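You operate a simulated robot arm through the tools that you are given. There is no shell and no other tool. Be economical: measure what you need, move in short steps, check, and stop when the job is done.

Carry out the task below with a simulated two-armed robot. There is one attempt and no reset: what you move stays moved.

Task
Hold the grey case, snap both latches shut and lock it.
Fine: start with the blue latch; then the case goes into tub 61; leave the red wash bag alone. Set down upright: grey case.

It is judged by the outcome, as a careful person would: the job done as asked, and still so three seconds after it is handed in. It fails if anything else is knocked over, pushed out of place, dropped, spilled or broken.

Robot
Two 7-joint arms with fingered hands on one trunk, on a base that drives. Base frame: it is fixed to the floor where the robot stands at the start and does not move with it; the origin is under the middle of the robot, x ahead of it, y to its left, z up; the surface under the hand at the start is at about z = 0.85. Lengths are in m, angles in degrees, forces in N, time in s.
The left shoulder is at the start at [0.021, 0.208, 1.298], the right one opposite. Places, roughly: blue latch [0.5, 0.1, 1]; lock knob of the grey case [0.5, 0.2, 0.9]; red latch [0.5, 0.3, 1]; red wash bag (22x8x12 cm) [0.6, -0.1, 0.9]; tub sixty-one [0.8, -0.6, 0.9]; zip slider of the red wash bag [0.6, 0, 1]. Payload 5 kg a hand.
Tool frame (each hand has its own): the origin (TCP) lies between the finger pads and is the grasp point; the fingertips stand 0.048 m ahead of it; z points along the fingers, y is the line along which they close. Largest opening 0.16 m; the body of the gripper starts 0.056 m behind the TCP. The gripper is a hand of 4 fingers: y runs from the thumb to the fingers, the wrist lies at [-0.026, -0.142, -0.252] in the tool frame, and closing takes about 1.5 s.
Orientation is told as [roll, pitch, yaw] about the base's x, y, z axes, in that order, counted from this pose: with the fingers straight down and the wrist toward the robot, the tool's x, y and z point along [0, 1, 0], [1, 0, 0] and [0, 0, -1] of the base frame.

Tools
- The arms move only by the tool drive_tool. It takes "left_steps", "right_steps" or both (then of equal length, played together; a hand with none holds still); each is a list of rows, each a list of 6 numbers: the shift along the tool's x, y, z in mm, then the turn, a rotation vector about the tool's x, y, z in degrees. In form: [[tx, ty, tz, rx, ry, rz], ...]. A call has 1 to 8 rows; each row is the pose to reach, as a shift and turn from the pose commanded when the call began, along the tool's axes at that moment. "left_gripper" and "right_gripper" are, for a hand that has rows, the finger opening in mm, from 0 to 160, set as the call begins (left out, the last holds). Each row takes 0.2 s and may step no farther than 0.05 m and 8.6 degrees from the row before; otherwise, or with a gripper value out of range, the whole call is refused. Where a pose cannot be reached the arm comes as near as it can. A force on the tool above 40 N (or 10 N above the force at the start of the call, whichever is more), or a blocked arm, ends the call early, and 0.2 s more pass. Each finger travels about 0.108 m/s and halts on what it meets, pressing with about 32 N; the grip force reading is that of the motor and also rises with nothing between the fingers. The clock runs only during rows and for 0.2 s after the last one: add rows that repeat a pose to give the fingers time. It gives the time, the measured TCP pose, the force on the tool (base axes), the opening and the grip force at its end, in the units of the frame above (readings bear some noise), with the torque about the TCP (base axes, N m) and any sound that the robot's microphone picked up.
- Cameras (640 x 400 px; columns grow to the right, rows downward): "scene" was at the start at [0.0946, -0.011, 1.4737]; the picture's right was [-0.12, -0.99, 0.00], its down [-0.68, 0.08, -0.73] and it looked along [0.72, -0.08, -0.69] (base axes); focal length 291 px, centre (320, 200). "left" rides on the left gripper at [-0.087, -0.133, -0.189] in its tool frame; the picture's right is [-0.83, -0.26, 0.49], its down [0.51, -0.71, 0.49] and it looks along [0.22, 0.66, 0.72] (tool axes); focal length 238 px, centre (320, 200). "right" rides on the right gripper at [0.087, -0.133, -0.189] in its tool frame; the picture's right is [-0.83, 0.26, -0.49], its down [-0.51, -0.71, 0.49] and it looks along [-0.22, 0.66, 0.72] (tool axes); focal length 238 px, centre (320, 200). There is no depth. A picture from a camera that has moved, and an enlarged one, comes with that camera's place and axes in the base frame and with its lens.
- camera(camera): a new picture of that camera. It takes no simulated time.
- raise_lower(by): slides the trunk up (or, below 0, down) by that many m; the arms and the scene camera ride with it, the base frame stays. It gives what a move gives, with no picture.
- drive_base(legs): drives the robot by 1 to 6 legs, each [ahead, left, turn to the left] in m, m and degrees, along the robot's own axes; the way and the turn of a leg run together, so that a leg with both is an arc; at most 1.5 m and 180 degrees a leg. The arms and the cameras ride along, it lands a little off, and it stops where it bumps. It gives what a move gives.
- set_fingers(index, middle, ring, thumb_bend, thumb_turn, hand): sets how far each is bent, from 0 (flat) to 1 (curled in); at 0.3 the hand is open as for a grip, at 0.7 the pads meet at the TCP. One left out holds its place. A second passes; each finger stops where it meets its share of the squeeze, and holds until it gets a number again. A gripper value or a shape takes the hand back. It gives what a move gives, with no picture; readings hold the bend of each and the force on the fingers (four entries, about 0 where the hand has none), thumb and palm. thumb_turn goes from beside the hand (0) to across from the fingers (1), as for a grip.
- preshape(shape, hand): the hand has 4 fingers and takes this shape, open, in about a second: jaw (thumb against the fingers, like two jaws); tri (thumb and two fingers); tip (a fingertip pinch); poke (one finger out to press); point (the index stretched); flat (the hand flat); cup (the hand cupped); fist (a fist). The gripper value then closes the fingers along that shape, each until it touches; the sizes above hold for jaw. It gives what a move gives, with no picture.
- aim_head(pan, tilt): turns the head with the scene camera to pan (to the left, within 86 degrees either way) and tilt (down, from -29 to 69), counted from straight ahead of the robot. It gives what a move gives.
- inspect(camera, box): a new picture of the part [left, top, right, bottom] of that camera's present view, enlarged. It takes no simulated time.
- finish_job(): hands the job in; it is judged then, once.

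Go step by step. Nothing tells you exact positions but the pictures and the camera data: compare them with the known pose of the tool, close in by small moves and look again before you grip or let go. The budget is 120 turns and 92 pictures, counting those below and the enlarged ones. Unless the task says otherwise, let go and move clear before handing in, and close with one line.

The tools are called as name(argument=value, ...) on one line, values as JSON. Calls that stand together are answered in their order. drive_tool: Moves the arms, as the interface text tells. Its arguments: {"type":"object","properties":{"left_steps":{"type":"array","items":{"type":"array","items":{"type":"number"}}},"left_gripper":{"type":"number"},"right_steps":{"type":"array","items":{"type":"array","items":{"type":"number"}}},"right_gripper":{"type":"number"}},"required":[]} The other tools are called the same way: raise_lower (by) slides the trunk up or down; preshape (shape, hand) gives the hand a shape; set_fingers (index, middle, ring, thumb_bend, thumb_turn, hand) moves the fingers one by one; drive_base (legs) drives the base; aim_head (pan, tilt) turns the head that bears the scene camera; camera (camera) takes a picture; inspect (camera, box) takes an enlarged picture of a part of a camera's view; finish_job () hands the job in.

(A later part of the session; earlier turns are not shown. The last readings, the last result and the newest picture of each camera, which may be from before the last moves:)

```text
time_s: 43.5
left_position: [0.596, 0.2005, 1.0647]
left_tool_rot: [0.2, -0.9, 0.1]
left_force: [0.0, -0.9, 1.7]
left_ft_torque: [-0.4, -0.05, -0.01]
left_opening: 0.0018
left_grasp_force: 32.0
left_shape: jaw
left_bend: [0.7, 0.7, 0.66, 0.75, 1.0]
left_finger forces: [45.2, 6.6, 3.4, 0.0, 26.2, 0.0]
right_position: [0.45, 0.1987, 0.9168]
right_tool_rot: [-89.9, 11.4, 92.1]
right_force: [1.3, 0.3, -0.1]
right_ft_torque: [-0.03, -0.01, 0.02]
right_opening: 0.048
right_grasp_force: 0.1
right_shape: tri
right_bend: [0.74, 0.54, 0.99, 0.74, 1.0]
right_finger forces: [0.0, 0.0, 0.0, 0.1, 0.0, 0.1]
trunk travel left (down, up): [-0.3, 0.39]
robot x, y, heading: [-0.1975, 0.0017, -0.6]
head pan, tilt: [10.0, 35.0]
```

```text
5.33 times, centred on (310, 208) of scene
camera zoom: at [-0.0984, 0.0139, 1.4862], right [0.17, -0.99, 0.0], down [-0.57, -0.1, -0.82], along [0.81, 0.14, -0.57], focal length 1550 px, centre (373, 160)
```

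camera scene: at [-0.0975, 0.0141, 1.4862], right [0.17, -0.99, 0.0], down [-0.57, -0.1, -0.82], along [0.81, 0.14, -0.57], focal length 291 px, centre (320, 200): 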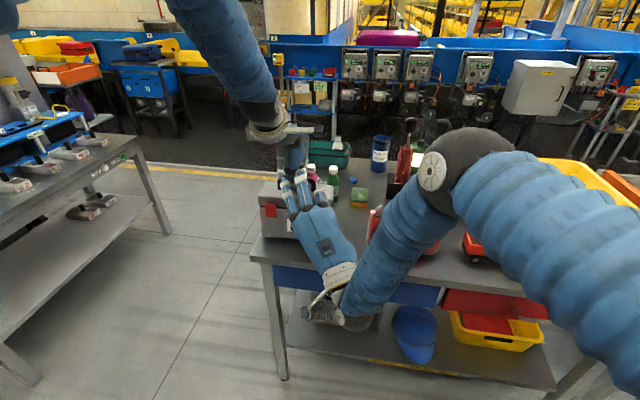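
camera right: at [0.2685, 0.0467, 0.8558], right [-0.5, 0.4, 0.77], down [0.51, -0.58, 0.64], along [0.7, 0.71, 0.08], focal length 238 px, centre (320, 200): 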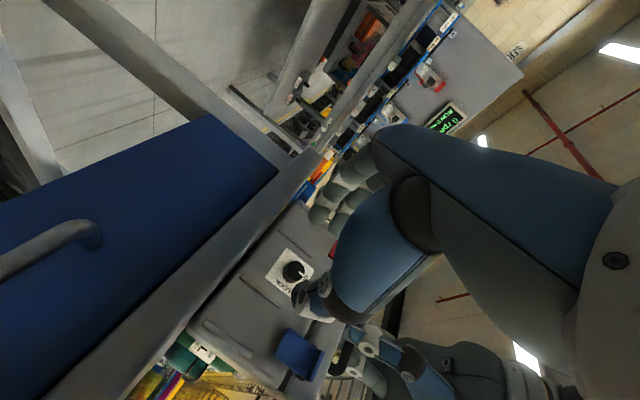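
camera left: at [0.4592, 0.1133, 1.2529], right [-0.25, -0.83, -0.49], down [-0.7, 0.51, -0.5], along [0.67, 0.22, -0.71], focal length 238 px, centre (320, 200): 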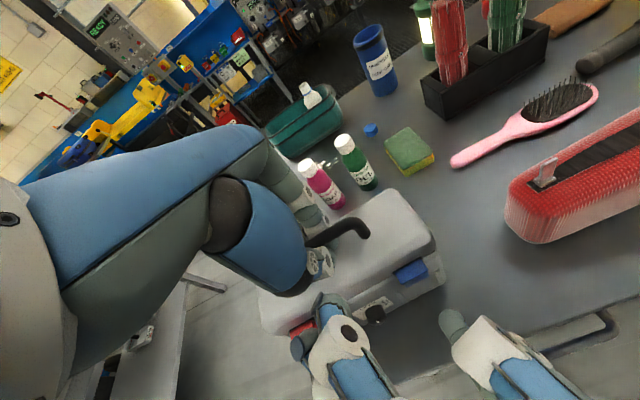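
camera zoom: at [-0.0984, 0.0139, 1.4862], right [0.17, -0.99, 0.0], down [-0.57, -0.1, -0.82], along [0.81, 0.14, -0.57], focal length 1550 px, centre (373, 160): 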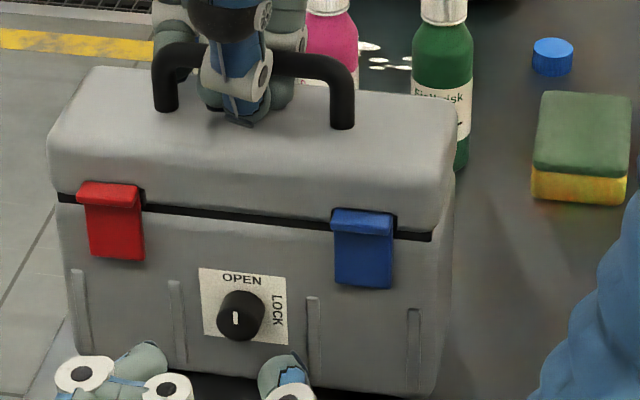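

The case is square again (yaw≈0), knob at (0.538–0.555, 0.201, 0.917). Going in with a narrower opening.

drive_tool(right_steps=[[0, 2, 10, 0, 0, 0], [0, 2, 30, 0, 0, 0], [0, 2, 45, 0, 0, 0], [0, 2, 52, 0, 0, 0], [0, 2, 58, 0, 0, 0], [0, 2, 62, 0, 0, 0]], right_gripper=32)

inspect(camera="left", box=[300, 240, 460, 350])

inspect(camera="scene", box=[260, 170, 360, 245])

```text
time_s: 44.9
left_position: [0.5979, 0.2022, 1.0669]
left_tool_rot: [0.1, -1.3, 0.2]
left_force: [7.5, 2.5, -0.4]
left_ft_torque: [-0.46, -0.66, -0.01]
left_opening: 0.0015
left_grasp_force: 32.0
left_shape: jaw
left_bend: [0.7, 0.7, 0.66, 0.75, 1.0]
left_finger forces: [42.9, 8.3, 4.9, 0.0, 27.6, 0.0]
right_position: [0.5092, 0.2025, 0.9133]
right_tool_rot: [-89.6, 11.3, 92.3]
right_force: [-9.2, -1.0, 1.4]
right_ft_torque: [-0.04, -0.02, -0.41]
right_opening: 0.0323
right_grasp_force: 0.0
right_shape: tri
right_bend: [0.73, 0.59, 0.99, 0.74, 1.0]
right_finger forces: [0.0, 0.0, 0.1, 0.0, 9.4, 0.1]
trunk travel left (down, up): [-0.3, 0.39]
robot x, y, heading: [-0.2009, -0.0029, -0.5]
head pan, tilt: [10.0, 35.0]
```

```text
3.64 times, centred on (380, 295) of left
camera zoom: at [0.4596, 0.1146, 1.2512], right [-0.24, -0.83, -0.49], down [-0.7, 0.51, -0.51], along [0.67, 0.22, -0.71], focal length 867 px, centre (102, -146)
```

zoom: 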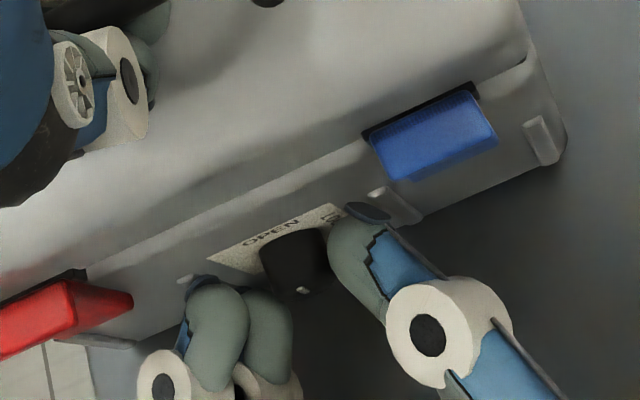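

```text
5.33 times, centred on (310, 208) of scene
camera zoom: at [-0.098, 0.0141, 1.4863], right [0.17, -0.99, 0.0], down [-0.57, -0.1, -0.82], along [0.81, 0.14, -0.57], focal length 1550 px, centre (373, 160)
```

zoom: 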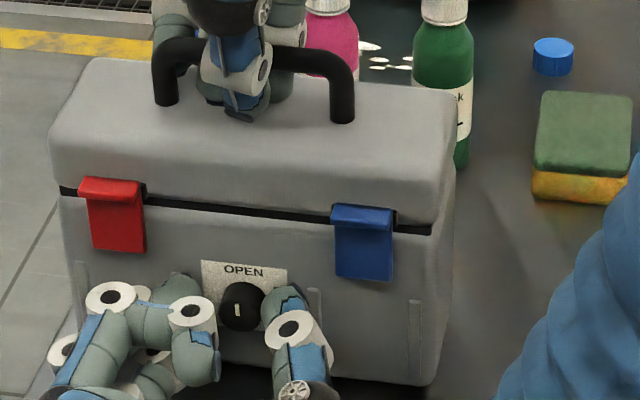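

Knob is snugly between thumb and fingers. Closing now.

drive_tool(right_steps=[[0, 0, -2, 0, 0, 0], [0, 0, -2, 0, 0, 0], [0, 0, -2, 0, 0, 0], [0, 0, -2, 0, 0, 0], [0, 0, -2, 0, 0, 0]], right_gripper=0)

inspect(camera="left", box=[300, 240, 460, 350])

```text
time_s: 46.1
left_position: [0.5969, 0.2019, 1.0659]
left_tool_rot: [0.0, -1.2, 0.3]
left_force: [6.2, 2.1, 7.3]
left_ft_torque: [-0.57, -0.64, 0.18]
left_opening: 0.0015
left_grasp_force: 32.1
left_shape: jaw
left_bend: [0.7, 0.7, 0.67, 0.75, 1.0]
left_finger forces: [50.8, 7.0, 3.2, 0.1, 26.5, 0.0]
right_position: [0.5089, 0.203, 0.9151]
right_tool_rot: [-89.9, 11.4, 92.2]
right_force: [-3.3, 2.2, -0.1]
right_ft_torque: [0.0, 0.03, 0.12]
right_opening: 0.0155
right_grasp_force: 32.2
right_shape: tri
right_bend: [0.71, 0.7, 1.0, 0.75, 1.0]
right_finger forces: [16.6, 12.6, 0.1, 0.1, 26.3, 0.0]
trunk travel left (down, up): [-0.3, 0.39]
robot x, y, heading: [-0.1999, -0.0008, -0.4]
head pan, tilt: [10.0, 35.0]
```

```text
3.64 times, centred on (380, 295) of left
camera zoom: at [0.4591, 0.1145, 1.2509], right [-0.25, -0.83, -0.49], down [-0.7, 0.51, -0.5], along [0.67, 0.22, -0.71], focal length 867 px, centre (102, -146)
```

zoom: 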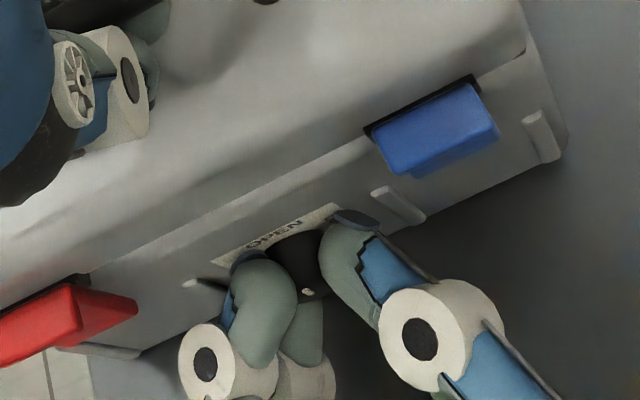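

Solid three-finger grip on the knob. Turning clockwise (toward LOCK) in steps.

drive_tool(right_steps=[[0, 0, 0, 0, 0, 8], [0, 0, 0, 0, 0, 16], [0, 0, 0, 0, 0, 24], [0, 0, 0, 0, 0, 32], [0, 0, 0, 0, 0, 40], [0, 0, 0, 0, 0, 40]])

inspect(camera="left", box=[300, 240, 460, 350])

```text
time_s: 47.5
left_position: [0.5958, 0.2021, 1.0658]
left_tool_rot: [0.2, -1.2, 0.1]
left_force: [5.8, 6.7, 5.8]
left_ft_torque: [-0.41, -0.73, 0.11]
left_opening: 0.0015
left_grasp_force: 32.7
left_shape: jaw
left_bend: [0.7, 0.7, 0.66, 0.75, 1.0]
left_finger forces: [50.4, 7.4, 3.7, 0.0, 27.6, 0.0]
right_position: [0.5092, 0.2016, 0.9147]
right_tool_rot: [-90.1, -28.7, 92.0]
right_force: [-1.8, -8.6, 15.6]
right_ft_torque: [-0.07, -0.88, -0.22]
right_opening: 0.0153
right_grasp_force: 31.9
right_shape: tri
right_bend: [0.71, 0.7, 1.0, 0.75, 1.0]
right_finger forces: [15.8, 27.9, 0.0, 0.1, 28.2, 0.1]
trunk travel left (down, up): [-0.3, 0.39]
robot x, y, heading: [-0.201, -0.0004, -0.6]
head pan, tilt: [10.0, 35.0]
```

```text
3.64 times, centred on (380, 295) of left
camera zoom: at [0.458, 0.114, 1.2512], right [-0.25, -0.83, -0.49], down [-0.7, 0.51, -0.5], along [0.67, 0.22, -0.71], focal length 867 px, centre (102, -146)
```

zoom: 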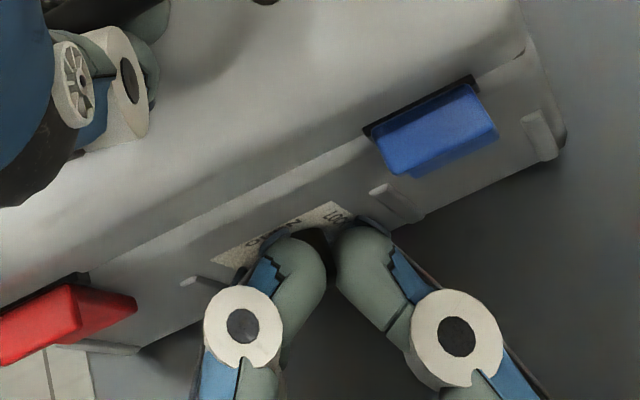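

Still gripping well; continue.

drive_tool(right_steps=[[0, 0, 0, 0, 0, 8], [0, 0, 0, 0, 0, 16], [0, 0, 0, 0, 0, 24], [0, 0, 0, 0, 0, 32], [0, 0, 0, 0, 0, 32]])

camera(camera="right")

```text
time_s: 48.7
left_position: [0.5952, 0.2014, 1.0658]
left_tool_rot: [0.2, -1.2, 0.2]
left_force: [6.0, 17.5, 4.0]
left_ft_torque: [-0.02, -0.69, 0.13]
left_opening: 0.0014
left_grasp_force: 32.2
left_shape: jaw
left_bend: [0.7, 0.7, 0.66, 0.75, 1.0]
left_finger forces: [49.1, 8.0, 4.6, 0.1, 28.0, 0.0]
right_position: [0.5077, 0.2004, 0.9148]
right_tool_rot: [-90.2, -60.8, 91.9]
right_force: [-1.8, -25.9, 19.8]
right_ft_torque: [-0.05, -1.3, -1.09]
right_opening: 0.015
right_grasp_force: 32.3
right_shape: tri
right_bend: [0.71, 0.7, 1.0, 0.75, 1.0]
right_finger forces: [15.7, 44.1, 0.0, 0.0, 25.1, 0.0]
trunk travel left (down, up): [-0.3, 0.39]
robot x, y, heading: [-0.1983, 0.001, -0.2]
head pan, tilt: [10.0, 35.0]
```

```text
29 pictures are left
camera right: at [0.3191, 0.2051, 0.7571], right [-0.47, -0.62, 0.63], down [0.52, -0.77, -0.37], along [0.72, 0.15, 0.68], focal length 238 px, centre (320, 200)
```

right: 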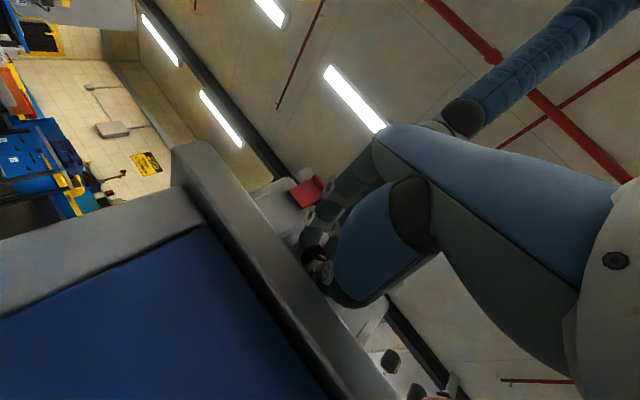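

Turned about 72°. I'll relieve the sideways load a few mm and finish the quarter turn.

drive_tool(right_steps=[[-3, 0, 0, 0, 0, 3], [-5, 0.5, 0, 0, 0, 10], [-5, 0.5, 0, 0, 0, 17], [-5, 0.5, 0, 0, 0, 23], [-5, 0.5, 0, 0, 0, 23]])

inspect(camera="scene", box=[260, 170, 360, 245])

```text
time_s: 49.9
left_position: [0.5964, 0.2007, 1.0657]
left_tool_rot: [0.2, -1.2, 0.1]
left_force: [7.5, 8.1, 7.8]
left_ft_torque: [0.07, -0.51, 0.09]
left_opening: 0.0015
left_grasp_force: 32.3
left_shape: jaw
left_bend: [0.7, 0.7, 0.67, 0.75, 1.0]
left_finger forces: [48.9, 6.1, 4.6, 0.0, 25.0, 0.0]
right_position: [0.507, 0.1978, 0.9164]
right_tool_rot: [-88.0, -83.8, 90.2]
right_force: [-8.8, -11.5, 2.8]
right_ft_torque: [-0.23, 0.31, -0.49]
right_opening: 0.0144
right_grasp_force: 32.0
right_shape: tri
right_bend: [0.71, 0.7, 1.0, 0.75, 1.0]
right_finger forces: [17.3, 25.7, 0.0, 0.0, 37.4, 0.0]
trunk travel left (down, up): [-0.3, 0.39]
robot x, y, heading: [-0.1991, 0.0029, -0.4]
head pan, tilt: [10.0, 35.0]
```

```text
5.33 times, centred on (310, 208) of scene
camera zoom: at [-0.0988, 0.0136, 1.4863], right [0.17, -0.99, 0.0], down [-0.57, -0.1, -0.82], along [0.81, 0.14, -0.57], focal length 1550 px, centre (373, 160)
```

zoom: 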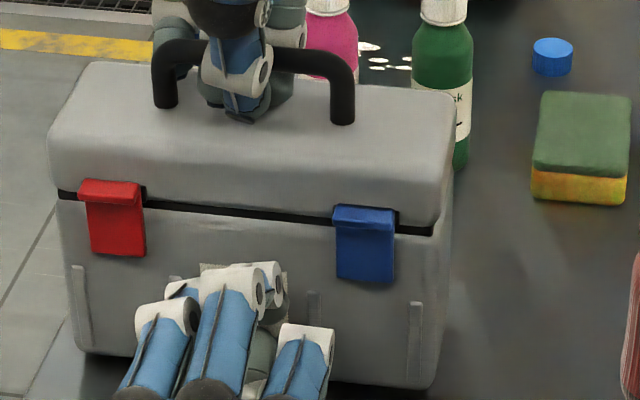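

Total rotation ≈95°. Opening the fingers and backing out slightly to read the knob.

drive_tool(right_steps=[[0, 0, 0, 0, 0, 0], [0, 0, 0, 0, 0, 0], [0, 0, -10, 0, 0, 0], [0, 0, -25, 0, 0, 0], [0, 0, -40, 0, 0, 0], [0, 0, -40, 0, 0, 0]], right_gripper=48)

inspect(camera="scene", box=[260, 170, 360, 245])

inspect(camera="left", box=[300, 240, 460, 350])

```text
time_s: 51.3
left_position: [0.5961, 0.2021, 1.0644]
left_tool_rot: [0.2, -1.0, 0.1]
left_force: [-1.0, 2.2, -1.4]
left_ft_torque: [-0.28, -0.03, -0.04]
left_opening: 0.0016
left_grasp_force: 32.6
left_shape: jaw
left_bend: [0.7, 0.7, 0.67, 0.75, 1.0]
left_finger forces: [42.9, 6.5, 3.9, 0.0, 26.9, 0.0]
right_position: [0.4676, 0.1962, 0.915]
right_tool_rot: [-88.4, -83.6, 90.5]
right_force: [0.8, 0.4, 0.4]
right_ft_torque: [0.01, 0.03, -0.01]
right_opening: 0.0477
right_grasp_force: 0.0
right_shape: tri
right_bend: [0.74, 0.54, 0.99, 0.74, 1.0]
right_finger forces: [0.1, 0.1, 0.0, 0.0, 0.4, 0.0]
trunk travel left (down, up): [-0.3, 0.39]
robot x, y, heading: [-0.1995, 0.0023, -0.1]
head pan, tilt: [10.0, 35.0]
```

```text
5.33 times, centred on (310, 208) of scene
camera zoom: at [-0.0981, 0.0144, 1.4861], right [0.17, -0.99, 0.0], down [-0.57, -0.1, -0.82], along [0.81, 0.14, -0.57], focal length 1550 px, centre (373, 160)
```

zoom: 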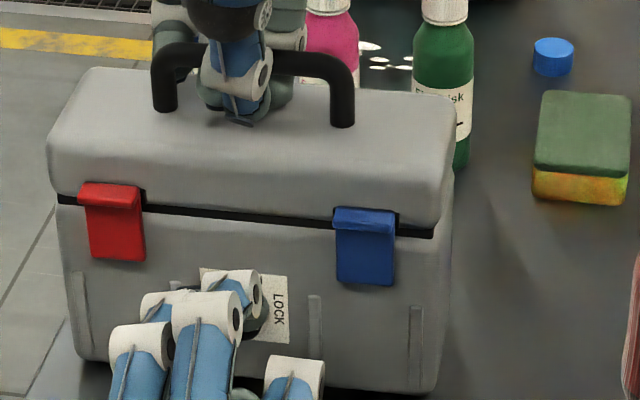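

```text
3.64 times, centred on (380, 295) of left
camera zoom: at [0.4586, 0.1144, 1.2498], right [-0.25, -0.83, -0.49], down [-0.7, 0.51, -0.5], along [0.67, 0.22, -0.71], focal length 867 px, centre (102, -146)
```

zoom: 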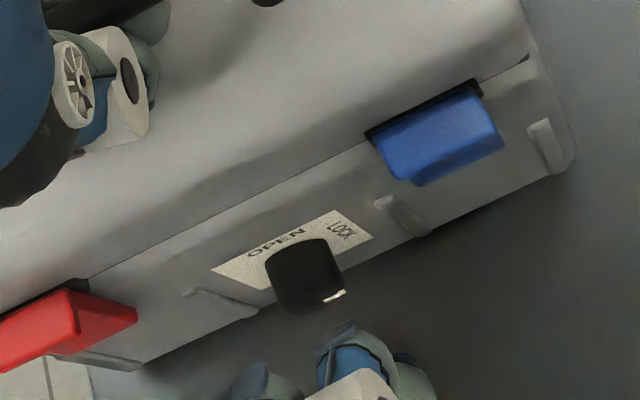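

Knob mark now points to LOCK. I'll retract the right hand: unwind the roll, then lift it clear.

drive_tool(right_steps=[[0, 0, -5, 0, 0, -8], [0, 0, -5, 0, 0, -16], [0, 0, -5, 0, 0, -24], [0, 0, -5, 0, 0, -32], [0, 0, -5, 0, 0, -40], [0, 0, -5, 0, 0, -48], [0, 0, -5, 0, 0, -56], [0, 0, -5, 0, 0, -64]])

inspect(camera="scene", box=[260, 170, 360, 245])

```text
time_s: 53.1
left_position: [0.5961, 0.2008, 1.0646]
left_tool_rot: [0.1, -1.1, 0.1]
left_force: [0.6, 0.4, -5.9]
left_ft_torque: [-0.12, -0.07, -0.02]
left_opening: 0.0018
left_grasp_force: 31.8
left_shape: jaw
left_bend: [0.7, 0.7, 0.67, 0.75, 1.0]
left_finger forces: [37.5, 6.3, 3.7, 0.1, 26.1, 0.1]
right_position: [0.4641, 0.1964, 0.9167]
right_tool_rot: [-89.8, -19.4, 92.1]
right_force: [-0.3, 0.5, 0.0]
right_ft_torque: [0.04, -0.05, 0.0]
right_opening: 0.0477
right_grasp_force: 0.0
right_shape: tri
right_bend: [0.74, 0.54, 0.99, 0.74, 1.0]
right_finger forces: [0.1, 0.1, 0.1, 0.0, 0.0, 0.0]
trunk travel left (down, up): [-0.3, 0.39]
robot x, y, heading: [-0.1974, -0.0017, -0.2]
head pan, tilt: [10.0, 35.0]
```

```text
5.33 times, centred on (310, 208) of scene
camera zoom: at [-0.0976, 0.0142, 1.4862], right [0.17, -0.99, 0.0], down [-0.57, -0.1, -0.82], along [0.81, 0.14, -0.57], focal length 1550 px, centre (373, 160)
```

zoom: 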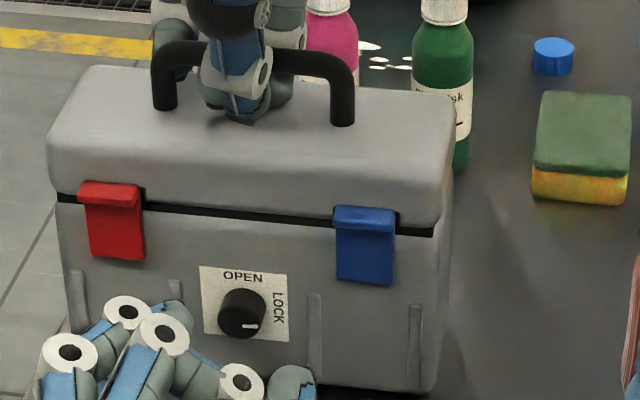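

The lock is clearly at LOCK. Moving the right hand up and to the right, clear of the case.

drive_tool(right_steps=[[-45, -15, -3, 0, 0, 0], [-91, -31, -5, 0, 0, 0], [-137, -46, -5, 0, 0, 0], [-182, -62, -5, 0, 0, 0], [-182, -62, -5, 0, 0, 0]])

```text
time_s: 54.3
left_position: [0.5985, 0.2034, 1.0638]
left_tool_rot: [0.1, -1.1, 0.2]
left_force: [-0.2, 0.4, -5.2]
left_ft_torque: [-0.24, 0.06, -0.07]
left_opening: 0.0019
left_grasp_force: 32.1
left_shape: jaw
left_bend: [0.7, 0.7, 0.67, 0.75, 1.0]
left_finger forces: [37.8, 6.1, 4.0, 0.1, 26.5, 0.0]
right_position: [0.4626, 0.0736, 1.0711]
right_tool_rot: [-89.8, -19.6, 92.1]
right_force: [0.1, 0.0, -0.6]
right_ft_torque: [-0.01, -0.01, -0.01]
right_opening: 0.0479
right_grasp_force: 0.0
right_shape: tri
right_bend: [0.74, 0.54, 0.99, 0.74, 1.0]
right_finger forces: [0.0, 0.0, 0.0, 0.0, 0.0, 0.1]
trunk travel left (down, up): [-0.3, 0.39]
robot x, y, heading: [-0.1969, 0.0004, -0.3]
head pan, tilt: [10.0, 35.0]
```

drive_tool(right_steps=[[-6, -17, 0, 2.7, 7.5, 0], [-13, -35, 0, 5.4, 15, 0], [-19, -52, 0, 8.1, 22.5, 0], [-26, -70, 0, 10.8, 30, 0], [-32, -88, 0, 13.5, 37.5, 0], [-38, -106, 0, 16.2, 45, 0], [-45, -124, 0, 18.9, 52.5, 0], [-51, -141, 0, 21.6, 60, 0]])

raise_lower(by=0.03)

camera(camera="scene")

```text
time_s: 56.1
left_position: [0.5971, 0.1998, 1.0658]
left_tool_rot: [0.3, -1.1, 0.2]
left_force: [0.5, -3.3, -4.8]
left_ft_torque: [0.23, -0.11, 0.09]
left_opening: 0.0018
left_grasp_force: 32.7
left_shape: jaw
left_bend: [0.7, 0.7, 0.67, 0.75, 1.0]
left_finger forces: [36.7, 5.7, 3.5, 0.0, 26.3, 0.0]
right_position: [0.4712, -0.078, 1.069]
right_tool_rot: [-24.7, -8.4, 74.1]
right_force: [-0.5, -1.2, -0.1]
right_ft_torque: [0.11, -0.02, 0.05]
right_opening: 0.048
right_grasp_force: 0.1
right_shape: tri
right_bend: [0.74, 0.54, 0.99, 0.74, 1.0]
right_finger forces: [0.0, 0.0, 0.0, 0.0, 0.1, 0.0]
trunk travel left (down, up): [-0.3, 0.39]
robot x, y, heading: [-0.195, 0.004, -0.4]
head pan, tilt: [10.0, 35.0]
```

```text
time_s: 56.8
left_position: [0.5974, 0.2025, 1.0935]
left_tool_rot: [0.1, -1.0, 0.1]
left_force: [0.2, -0.2, -8.3]
left_ft_torque: [-0.02, 0.02, -0.03]
left_opening: 0.0017
left_grasp_force: 32.1
left_shape: jaw
left_bend: [0.7, 0.7, 0.67, 0.75, 1.0]
left_finger forces: [32.4, 5.2, 3.5, 0.0, 25.8, 0.0]
right_position: [0.4726, -0.0756, 1.0981]
right_tool_rot: [-24.6, -8.3, 74.2]
right_force: [-0.2, 0.9, -0.4]
right_ft_torque: [-0.02, -0.02, 0.01]
right_opening: 0.0475
right_grasp_force: 0.0
right_shape: tri
right_bend: [0.74, 0.54, 0.99, 0.74, 1.0]
right_finger forces: [0.0, 0.0, 0.0, 0.0, 0.1, 0.0]
trunk travel left (down, up): [-0.33, 0.36]
robot x, y, heading: [-0.1982, -0.0029, -0.4]
head pan, tilt: [10.0, 35.0]
```

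```text
24 pictures are left
camera scene: at [-0.0966, 0.0145, 1.516], right [0.17, -0.99, 0.0], down [-0.57, -0.1, -0.82], along [0.81, 0.14, -0.57], focal length 291 px, centre (320, 200)
```

scene: 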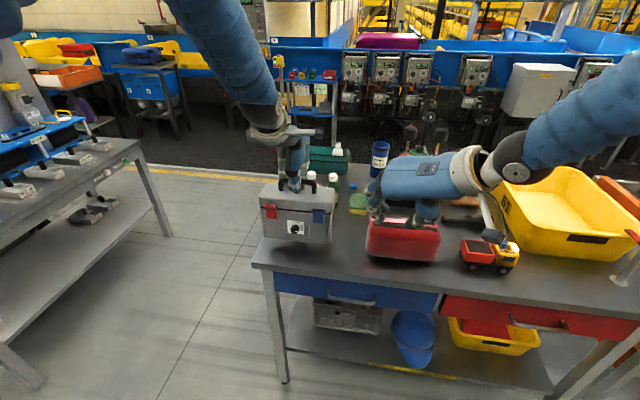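

The case hangs securely at 8 N. Raising well above the other items.

raise_lower(by=0.15)

raise_lower(by=0.13)

aim_head(pan=-15, tilt=40)

camera(camera="scene")

```text
time_s: 58.6
left_position: [0.5964, 0.2021, 1.2437]
left_tool_rot: [0.2, -0.9, 0.0]
left_force: [0.4, 0.5, -8.4]
left_ft_torque: [-0.01, 0.02, -0.03]
left_opening: 0.0018
left_grasp_force: 31.7
left_shape: jaw
left_bend: [0.7, 0.7, 0.67, 0.75, 1.0]
left_finger forces: [32.3, 5.1, 3.4, 0.2, 25.9, 0.0]
right_position: [0.471, -0.077, 1.247]
right_tool_rot: [-24.8, -8.2, 74.2]
right_force: [0.1, -0.1, 0.0]
right_ft_torque: [-0.01, 0.01, -0.01]
right_opening: 0.0478
right_grasp_force: 0.0
right_shape: tri
right_bend: [0.74, 0.54, 0.99, 0.74, 1.0]
right_finger forces: [0.1, 0.0, 0.0, 0.1, 0.1, 0.1]
trunk travel left (down, up): [-0.48, 0.21]
robot x, y, heading: [-0.2004, 0.0007, -0.2]
head pan, tilt: [10.0, 35.0]
```

```text
time_s: 60.1
left_position: [0.5969, 0.2018, 1.3738]
left_tool_rot: [0.3, -0.9, 0.1]
left_force: [0.0, 1.2, -7.4]
left_ft_torque: [0.0, 0.0, -0.01]
left_opening: 0.0021
left_grasp_force: 32.2
left_shape: jaw
left_bend: [0.7, 0.7, 0.67, 0.75, 1.0]
left_finger forces: [32.3, 5.1, 3.5, 0.1, 26.0, 0.1]
right_position: [0.4707, -0.0757, 1.3776]
right_tool_rot: [-24.8, -8.4, 74.1]
right_force: [-0.8, -0.8, -0.2]
right_ft_torque: [0.02, -0.01, -0.01]
right_opening: 0.0478
right_grasp_force: 0.1
right_shape: tri
right_bend: [0.74, 0.54, 0.99, 0.74, 1.0]
right_finger forces: [0.0, 0.0, 0.1, 0.0, 0.0, 0.0]
trunk travel left (down, up): [-0.61, 0.08]
robot x, y, heading: [-0.1995, 0.0011, -0.3]
head pan, tilt: [10.0, 35.0]
```

```text
time_s: 61.0
left_position: [0.597, 0.2025, 1.374]
left_tool_rot: [0.2, -1.0, 0.1]
left_force: [-0.9, -1.0, -7.0]
left_ft_torque: [-0.01, -0.03, -0.02]
left_opening: 0.002
left_grasp_force: 31.9
left_shape: jaw
left_bend: [0.7, 0.7, 0.67, 0.75, 1.0]
left_finger forces: [32.0, 5.1, 3.5, 0.1, 26.1, 0.0]
right_position: [0.4714, -0.0768, 1.3789]
right_tool_rot: [-24.8, -8.5, 74.3]
right_force: [-0.3, -0.8, 0.0]
right_ft_torque: [0.01, 0.01, 0.02]
right_opening: 0.0477
right_grasp_force: 0.0
right_shape: tri
right_bend: [0.74, 0.54, 0.99, 0.74, 1.0]
right_finger forces: [0.0, 0.0, 0.0, 0.0, 0.0, 0.0]
trunk travel left (down, up): [-0.61, 0.08]
robot x, y, heading: [-0.1991, 0.0011, -0.6]
head pan, tilt: [-15.0, 40.0]
```

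```text
23 pictures are left
camera scene: at [-0.102, -0.0231, 1.7886], right [-0.26, -0.96, 0.0], down [-0.62, 0.17, -0.77], along [0.74, -0.2, -0.64], focal length 291 px, centre (320, 200)
```

scene: 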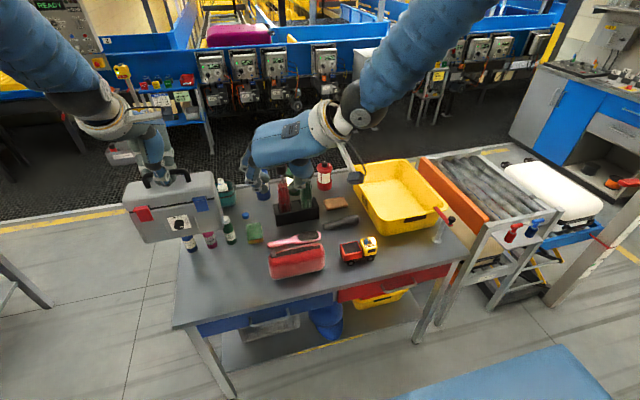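

The tub centre is at about (0.84, −0.64). Before driving sideways I'll check what the blue thing on the right is.

aim_head(pan=-60, tilt=50)

camera(camera="scene")

```text
time_s: 62.1
left_position: [0.5972, 0.2017, 1.3753]
left_tool_rot: [0.4, -1.1, 0.1]
left_force: [0.5, 1.1, -8.0]
left_ft_torque: [-0.01, -0.03, -0.01]
left_opening: 0.0018
left_grasp_force: 32.0
left_shape: jaw
left_bend: [0.7, 0.7, 0.67, 0.75, 1.0]
left_finger forces: [32.1, 5.0, 3.7, 0.0, 26.0, 0.0]
right_position: [0.4711, -0.0757, 1.3786]
right_tool_rot: [-24.8, -8.5, 74.2]
right_force: [0.7, 0.7, -0.4]
right_ft_torque: [-0.01, 0.0, -0.03]
right_opening: 0.0477
right_grasp_force: 0.0
right_shape: tri
right_bend: [0.74, 0.54, 0.99, 0.74, 1.0]
right_finger forces: [0.1, 0.0, 0.0, 0.1, 0.0, 0.0]
trunk travel left (down, up): [-0.61, 0.08]
robot x, y, heading: [-0.1956, 0.0009, -0.3]
head pan, tilt: [-60.0, 50.0]
```

```text
22 pictures are left
camera scene: at [-0.1458, -0.0676, 1.7745], right [-0.87, -0.5, 0.0], down [-0.38, 0.67, -0.64], along [0.32, -0.56, -0.77], focal length 291 px, centre (320, 200)
```

scene: 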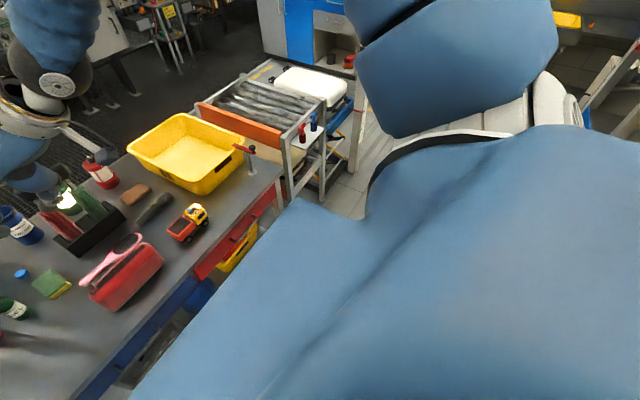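

That blue surface is the robot's own shoulder; the way to the right is clear. Driving right with the case held high.

drive_base(legs=[[0, -0.42, 0], [0, -0.42, 0]])

aim_head(pan=5, tilt=45)

camera(camera="scene")

```text
time_s: 67.0
left_position: [0.597, -0.6276, 1.3736]
left_tool_rot: [0.1, -1.0, 1.4]
left_force: [0.2, 1.2, -6.8]
left_ft_torque: [-0.02, 0.0, -0.02]
left_opening: 0.0017
left_grasp_force: 32.1
left_shape: jaw
left_bend: [0.7, 0.7, 0.67, 0.75, 1.0]
left_finger forces: [30.9, 4.8, 3.6, 0.0, 25.8, 0.0]
right_position: [0.4757, -0.9095, 1.3785]
right_tool_rot: [-24.8, -8.4, 75.4]
right_force: [-0.4, 0.7, 0.2]
right_ft_torque: [-0.05, 0.01, -0.01]
right_opening: 0.0477
right_grasp_force: 0.0
right_shape: tri
right_bend: [0.74, 0.54, 0.99, 0.74, 1.0]
right_finger forces: [0.0, 0.0, 0.0, 0.0, 0.0, 0.1]
trunk travel left (down, up): [-0.61, 0.08]
robot x, y, heading: [-0.1895, -0.8498, 0.8]
head pan, tilt: [-60.0, 50.0]
```

```text
time_s: 68.3
left_position: [0.5958, -0.6289, 1.3744]
left_tool_rot: [0.2, -1.2, 1.4]
left_force: [0.9, 0.6, -6.6]
left_ft_torque: [0.02, 0.01, 0.03]
left_opening: 0.0019
left_grasp_force: 32.1
left_shape: jaw
left_bend: [0.7, 0.7, 0.67, 0.75, 1.0]
left_finger forces: [31.2, 4.8, 3.5, 0.0, 25.8, 0.1]
right_position: [0.4765, -0.9097, 1.3788]
right_tool_rot: [-24.7, -8.4, 75.4]
right_force: [0.7, -0.1, -0.5]
right_ft_torque: [0.0, 0.01, -0.02]
right_opening: 0.0478
right_grasp_force: 0.0
right_shape: tri
right_bend: [0.74, 0.54, 0.99, 0.74, 1.0]
right_finger forces: [0.0, 0.1, 0.1, 0.0, 0.1, 0.0]
trunk travel left (down, up): [-0.61, 0.08]
robot x, y, heading: [-0.1976, -0.8469, 0.7]
head pan, tilt: [5.0, 45.0]
```

```text
21 pictures are left
camera scene: at [-0.0996, -0.8401, 1.7814], right [0.1, -0.99, 0.0], down [-0.7, -0.07, -0.71], along [0.7, 0.07, -0.71], focal length 291 px, centre (320, 200)
```

scene: 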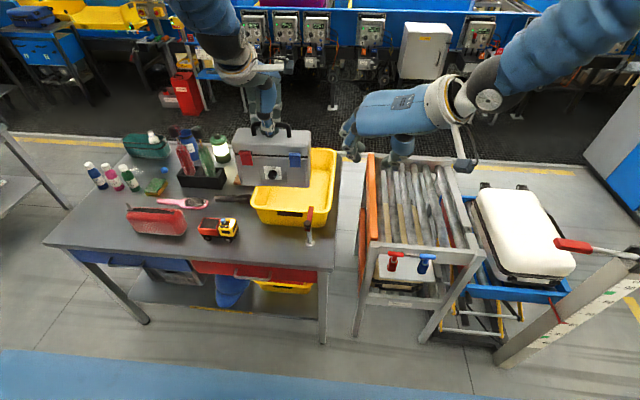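

The case now hangs before the tub (tub spans x≈0.635–1.04, y≈−0.50 to −0.80). Driving ahead so that it hangs above the tub.

drive_base(legs=[[0.23, 0, -0.7]])

camera(camera="scene")

```text
time_s: 70.1
left_position: [0.8283, -0.6358, 1.3746]
left_tool_rot: [0.2, -1.0, 0.7]
left_force: [0.5, -0.4, -7.4]
left_ft_torque: [0.02, -0.04, -0.03]
left_opening: 0.0016
left_grasp_force: 31.5
left_shape: jaw
left_bend: [0.7, 0.7, 0.67, 0.75, 1.0]
left_finger forces: [28.8, 4.9, 3.5, 0.0, 25.2, 0.0]
right_position: [0.7047, -0.9151, 1.378]
right_tool_rot: [-24.7, -8.4, 74.6]
right_force: [0.0, 0.0, 0.3]
right_ft_torque: [0.0, 0.0, 0.01]
right_opening: 0.048
right_grasp_force: 0.0
right_shape: tri
right_bend: [0.74, 0.54, 0.99, 0.74, 1.0]
right_finger forces: [0.0, 0.0, 0.0, 0.0, 0.1, 0.0]
trunk travel left (down, up): [-0.61, 0.08]
robot x, y, heading: [0.0366, -0.8448, -0.2]
head pan, tilt: [5.0, 45.0]
```

```text
20 pictures are left
camera scene: at [0.13, -0.8388, 1.7815], right [0.09, -1.0, 0.0], down [-0.7, -0.06, -0.71], along [0.7, 0.06, -0.71], focal length 291 px, centre (320, 200)
```

scene: 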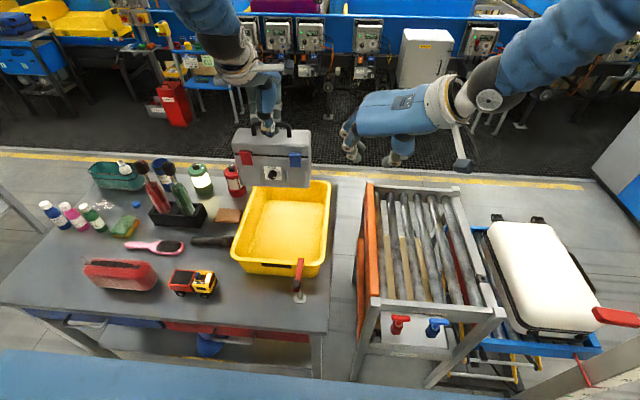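

The hand is above the tub centre. Turning the case about 80° so its long side runs along the tub.

drive_tool(left_steps=[[0, 0, 0, 0, 0, 8], [0, 0, 0, 0, 0, 16], [0, 0, 0, 0, 0, 24], [0, 0, 0, 0, 0, 32], [0, 0, 0, 0, 0, 40], [0, 0, 0, 0, 0, 40]])

```text
time_s: 71.5
left_position: [0.8289, -0.6366, 1.3745]
left_tool_rot: [0.9, -0.7, -39.4]
left_force: [-1.6, -0.5, -6.8]
left_ft_torque: [-0.01, 0.01, 0.01]
left_opening: 0.0017
left_grasp_force: 31.6
left_shape: jaw
left_bend: [0.7, 0.7, 0.68, 0.75, 1.0]
left_finger forces: [26.2, 4.7, 3.3, 0.1, 25.1, 0.0]
right_position: [0.7066, -0.9152, 1.3788]
right_tool_rot: [-24.9, -8.4, 74.7]
right_force: [0.5, -0.4, 0.5]
right_ft_torque: [0.08, -0.02, -0.03]
right_opening: 0.0478
right_grasp_force: 0.1
right_shape: tri
right_bend: [0.74, 0.54, 0.99, 0.74, 1.0]
right_finger forces: [0.0, 0.1, 0.1, 0.0, 0.0, 0.0]
trunk travel left (down, up): [-0.61, 0.08]
robot x, y, heading: [0.0353, -0.8484, -0.2]
head pan, tilt: [5.0, 45.0]
```

drive_tool(left_steps=[[0, 0, 0, 0, 0, 8], [0, 0, 0, 0, 0, 16], [0, 0, 0, 0, 0, 24], [0, 0, 0, 0, 0, 32], [0, 0, 0, 0, 0, 40], [0, 0, 0, 0, 0, 46], [0, 0, 0, 0, 0, 46]])

inspect(camera="scene", box=[170, 80, 410, 290])

```text
time_s: 73.1
left_position: [0.8276, -0.6357, 1.3742]
left_tool_rot: [1.1, -0.1, -85.4]
left_force: [0.2, 0.4, -7.3]
left_ft_torque: [-0.09, 0.01, 0.02]
left_opening: 0.0016
left_grasp_force: 32.1
left_shape: jaw
left_bend: [0.7, 0.7, 0.68, 0.75, 1.0]
left_finger forces: [25.9, 4.5, 3.2, 0.0, 25.1, 0.0]
right_position: [0.7063, -0.9148, 1.3777]
right_tool_rot: [-24.8, -8.3, 74.7]
right_force: [-0.1, -0.1, 0.0]
right_ft_torque: [-0.03, 0.0, -0.01]
right_opening: 0.0476
right_grasp_force: 0.0
right_shape: tri
right_bend: [0.74, 0.54, 0.99, 0.74, 1.0]
right_finger forces: [0.1, 0.1, 0.1, 0.0, 0.0, 0.1]
trunk travel left (down, up): [-0.61, 0.08]
robot x, y, heading: [0.0369, -0.8438, 0.3]
head pan, tilt: [5.0, 45.0]
```

```text
1.90 times, centred on (290, 185) of scene
camera zoom: at [0.131, -0.8379, 1.7814], right [0.09, -1.0, 0.0], down [-0.7, -0.06, -0.71], along [0.7, 0.06, -0.71], focal length 554 px, centre (377, 229)
```

zoom: 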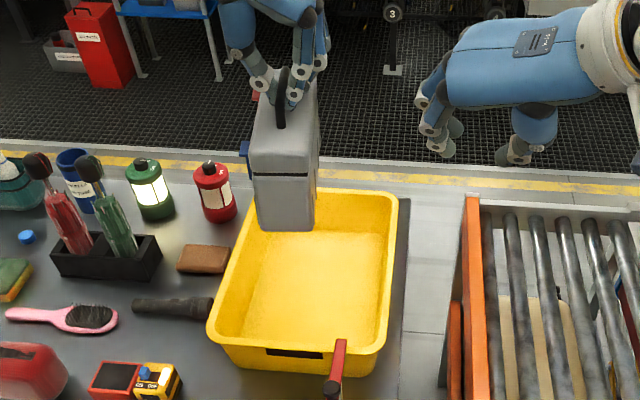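

Aligned above the tub. Lowering: first the trunk, then the arm.

raise_lower(by=-0.15)

inspect(camera="scene", box=[170, 80, 410, 290])

camera(camera="left")

```text
time_s: 74.8
left_position: [0.8287, -0.6365, 1.2247]
left_tool_rot: [1.1, 0.1, -85.3]
left_force: [0.2, -0.6, -6.0]
left_ft_torque: [-0.03, 0.0, -0.02]
left_opening: 0.0014
left_grasp_force: 31.9
left_shape: jaw
left_bend: [0.7, 0.7, 0.68, 0.75, 1.0]
left_finger forces: [25.7, 4.5, 3.5, 0.0, 25.3, 0.1]
right_position: [0.705, -0.9155, 1.2293]
right_tool_rot: [-24.8, -8.4, 74.7]
right_force: [0.8, 0.6, 0.8]
right_ft_torque: [0.0, 0.0, -0.02]
right_opening: 0.0479
right_grasp_force: 0.1
right_shape: tri
right_bend: [0.74, 0.54, 0.99, 0.74, 1.0]
right_finger forces: [0.1, 0.0, 0.0, 0.0, 0.1, 0.1]
trunk travel left (down, up): [-0.46, 0.23]
robot x, y, heading: [0.0342, -0.8459, 0.3]
head pan, tilt: [5.0, 45.0]
```

```text
1.90 times, centred on (290, 185) of scene
camera zoom: at [0.1307, -0.8387, 1.6316], right [0.09, -1.0, 0.0], down [-0.7, -0.06, -0.71], along [0.7, 0.06, -0.71], focal length 554 px, centre (377, 229)
```

zoom: 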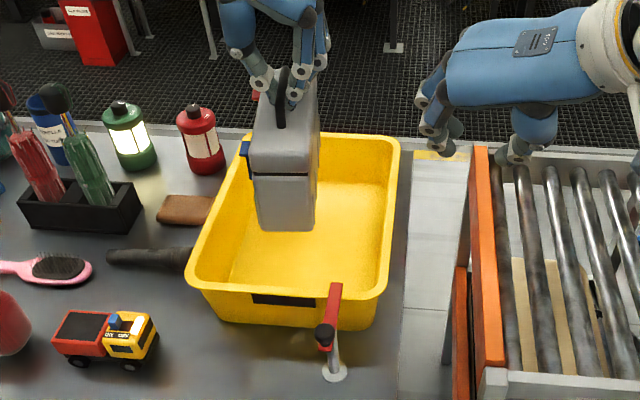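

```text
17 pictures are left
camera left: at [0.7264, -0.5116, 1.4116], right [-0.84, 0.19, -0.5], down [0.46, 0.75, -0.48], along [0.28, -0.63, -0.72], focal length 238 px, centre (320, 200)
```

left: 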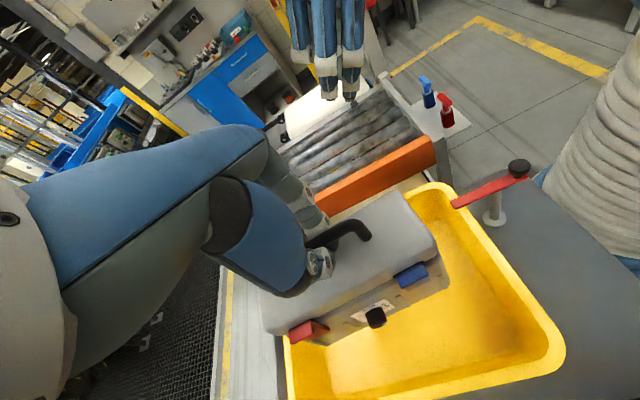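

Looks clear of the walls. Lowering with the arm.

drive_tool(left_steps=[[0, 0, 25, 0, 0, 0], [0, 0, 50, 0, 0, 0], [0, 0, 75, 0, 0, 0], [0, 0, 100, 0, 0, 0], [0, 0, 115, 0, 0, 0], [0, 0, 115, 0, 0, 0]])

inspect(camera="scene", box=[200, 60, 380, 220])

camera(camera="left")

```text
time_s: 76.2
left_position: [0.831, -0.6363, 1.1089]
left_tool_rot: [1.2, 0.1, -85.2]
left_force: [-0.2, -0.8, -7.0]
left_ft_torque: [-0.04, 0.0, 0.0]
left_opening: 0.0016
left_grasp_force: 31.9
left_shape: jaw
left_bend: [0.7, 0.7, 0.68, 0.75, 1.0]
left_finger forces: [26.3, 4.4, 3.4, 0.0, 25.2, 0.1]
right_position: [0.7062, -0.9143, 1.228]
right_tool_rot: [-24.8, -8.4, 74.7]
right_force: [0.6, -0.2, -0.3]
right_ft_torque: [0.02, 0.05, 0.02]
right_opening: 0.0478
right_grasp_force: 0.0
right_shape: tri
right_bend: [0.74, 0.54, 0.99, 0.74, 1.0]
right_finger forces: [0.1, 0.0, 0.1, 0.1, 0.0, 0.0]
trunk travel left (down, up): [-0.46, 0.23]
robot x, y, heading: [0.0374, -0.8455, 0.2]
head pan, tilt: [5.0, 45.0]
```

```text
2.50 times, centred on (290, 140) of scene
camera zoom: at [0.1309, -0.8387, 1.6314], right [0.09, -1.0, 0.0], down [-0.7, -0.06, -0.71], along [0.7, 0.06, -0.71], focal length 727 px, centre (395, 350)
```

zoom: 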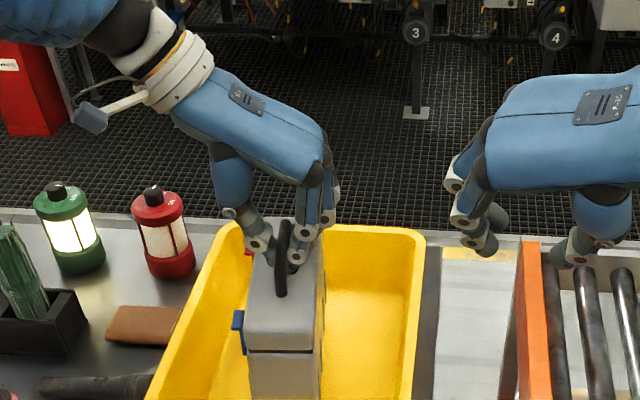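

```text
15 pictures are left
camera left: at [0.7294, -0.5117, 1.2966], right [-0.84, 0.19, -0.5], down [0.46, 0.75, -0.48], along [0.28, -0.63, -0.72], focal length 238 px, centre (320, 200)
```

left: 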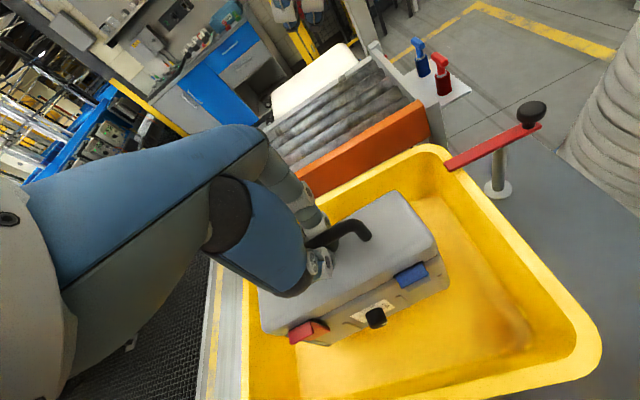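

Well inside the walls. Final lowering in small steps until the floor takes the load.

drive_tool(left_steps=[[0, 0, 12, 0, 0, 0], [0, 0, 22, 0, 0, 0], [0, 0, 30, 0, 0, 0], [0, 0, 34, 0, 0, 0], [0, 0, 34, 0, 0, 0]])

```text
time_s: 77.4
left_position: [0.8298, -0.6363, 1.0768]
left_tool_rot: [1.2, 0.1, -85.3]
left_force: [1.9, 1.1, -1.7]
left_ft_torque: [-0.18, 0.12, 0.02]
left_opening: 0.0017
left_grasp_force: 32.0
left_shape: jaw
left_bend: [0.7, 0.7, 0.68, 0.75, 1.0]
left_finger forces: [31.0, 4.9, 3.3, 0.0, 26.2, 0.0]
right_position: [0.706, -0.9155, 1.2294]
right_tool_rot: [-24.8, -8.5, 74.7]
right_force: [-0.4, -0.2, 0.2]
right_ft_torque: [-0.01, -0.01, -0.04]
right_opening: 0.0477
right_grasp_force: 0.0
right_shape: tri
right_bend: [0.74, 0.54, 0.99, 0.74, 1.0]
right_finger forces: [0.1, 0.0, 0.0, 0.1, 0.1, 0.1]
trunk travel left (down, up): [-0.46, 0.23]
robot x, y, heading: [0.0368, -0.8436, 0.2]
head pan, tilt: [5.0, 45.0]
```

Touching; a few mm more to settle it flat.

drive_tool(left_steps=[[0, 0, 2, 0, 0, 0], [0, 0, 4, 0, 0, 0], [0, 0, 4, 0, 0, 0]])

inspect(camera="scene", box=[200, 80, 380, 240])

camera(camera="left")

```text
time_s: 78.2
left_position: [0.8326, -0.6366, 1.0741]
left_tool_rot: [1.3, 0.0, -85.3]
left_force: [6.2, 1.5, 12.1]
left_ft_torque: [-0.59, 0.71, 0.07]
left_opening: 0.0017
left_grasp_force: 32.3
left_shape: jaw
left_bend: [0.7, 0.7, 0.69, 0.75, 1.0]
left_finger forces: [49.0, 6.5, 3.3, 0.0, 30.0, 0.0]
right_position: [0.7056, -0.9151, 1.2285]
right_tool_rot: [-24.7, -8.3, 74.7]
right_force: [-0.3, 0.1, 0.5]
right_ft_torque: [0.02, 0.03, -0.01]
right_opening: 0.0478
right_grasp_force: 0.1
right_shape: tri
right_bend: [0.74, 0.54, 0.99, 0.74, 1.0]
right_finger forces: [0.0, 0.1, 0.0, 0.1, 0.0, 0.0]
trunk travel left (down, up): [-0.46, 0.23]
robot x, y, heading: [0.0398, -0.8455, 0.2]
head pan, tilt: [5.0, 45.0]
```

```text
2.50 times, centred on (290, 160) of scene
camera zoom: at [0.1301, -0.8389, 1.6316], right [0.09, -1.0, 0.0], down [-0.7, -0.06, -0.71], along [0.7, 0.06, -0.71], focal length 727 px, centre (395, 300)
```

zoom: 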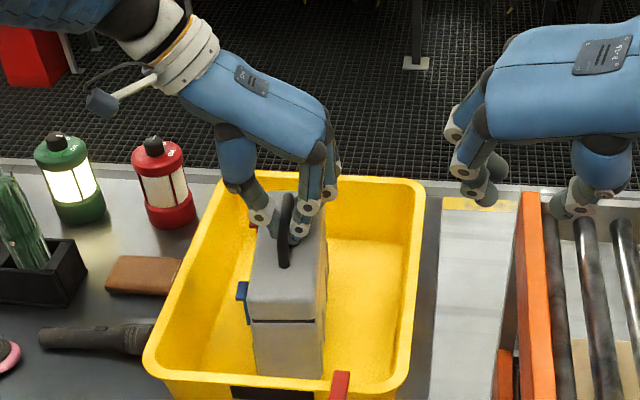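

```text
13 pictures are left
camera left: at [0.7295, -0.5115, 1.2599], right [-0.84, 0.19, -0.5], down [0.46, 0.75, -0.48], along [0.29, -0.63, -0.72], focal length 238 px, centre (320, 200)
```

left: 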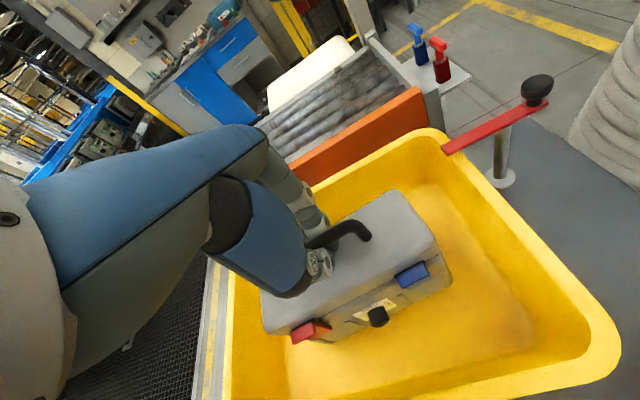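

Case stands flat and upright in the tub. Opening the left hand.

drive_tool(left_steps=[[0, 0, -3, 0, 0, 0], [0, 0, -4, 0, 0, 0], [0, 0, -4, 0, 0, 0], [0, 0, -4, 0, 0, 0], [0, 0, -4, 0, 0, 0], [0, 0, -4, 0, 0, 0]], left_gripper=90)

inspect(camera="scene", box=[200, 80, 380, 240])

```text
time_s: 79.6
left_position: [0.8304, -0.6366, 1.0742]
left_tool_rot: [1.1, 0.2, -85.3]
left_force: [-0.2, 1.1, -0.3]
left_ft_torque: [-0.02, -0.02, 0.02]
left_opening: 0.0895
left_grasp_force: 0.1
left_shape: jaw
left_bend: [0.74, 0.42, 0.39, 0.67, 1.0]
left_finger forces: [0.1, 0.0, 0.1, 0.0, 0.0, 0.0]
right_position: [0.7067, -0.9153, 1.2283]
right_tool_rot: [-24.7, -8.4, 74.7]
right_force: [0.4, 0.2, -0.6]
right_ft_torque: [0.03, -0.02, -0.01]
right_opening: 0.0478
right_grasp_force: 0.1
right_shape: tri
right_bend: [0.74, 0.54, 0.99, 0.74, 1.0]
right_finger forces: [0.0, 0.0, 0.0, 0.1, 0.1, 0.0]
trunk travel left (down, up): [-0.46, 0.23]
robot x, y, heading: [0.0341, -0.8439, 0.3]
head pan, tilt: [5.0, 45.0]
```

```text
2.50 times, centred on (290, 160) of scene
camera zoom: at [0.1302, -0.8388, 1.6314], right [0.09, -1.0, 0.0], down [-0.7, -0.06, -0.71], along [0.7, 0.06, -0.71], focal length 727 px, centre (395, 300)
```

zoom: 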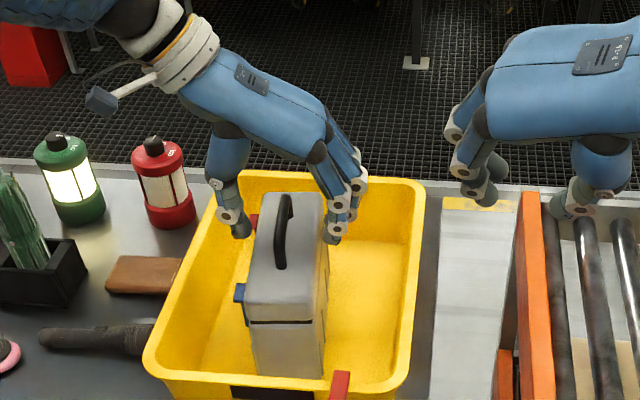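

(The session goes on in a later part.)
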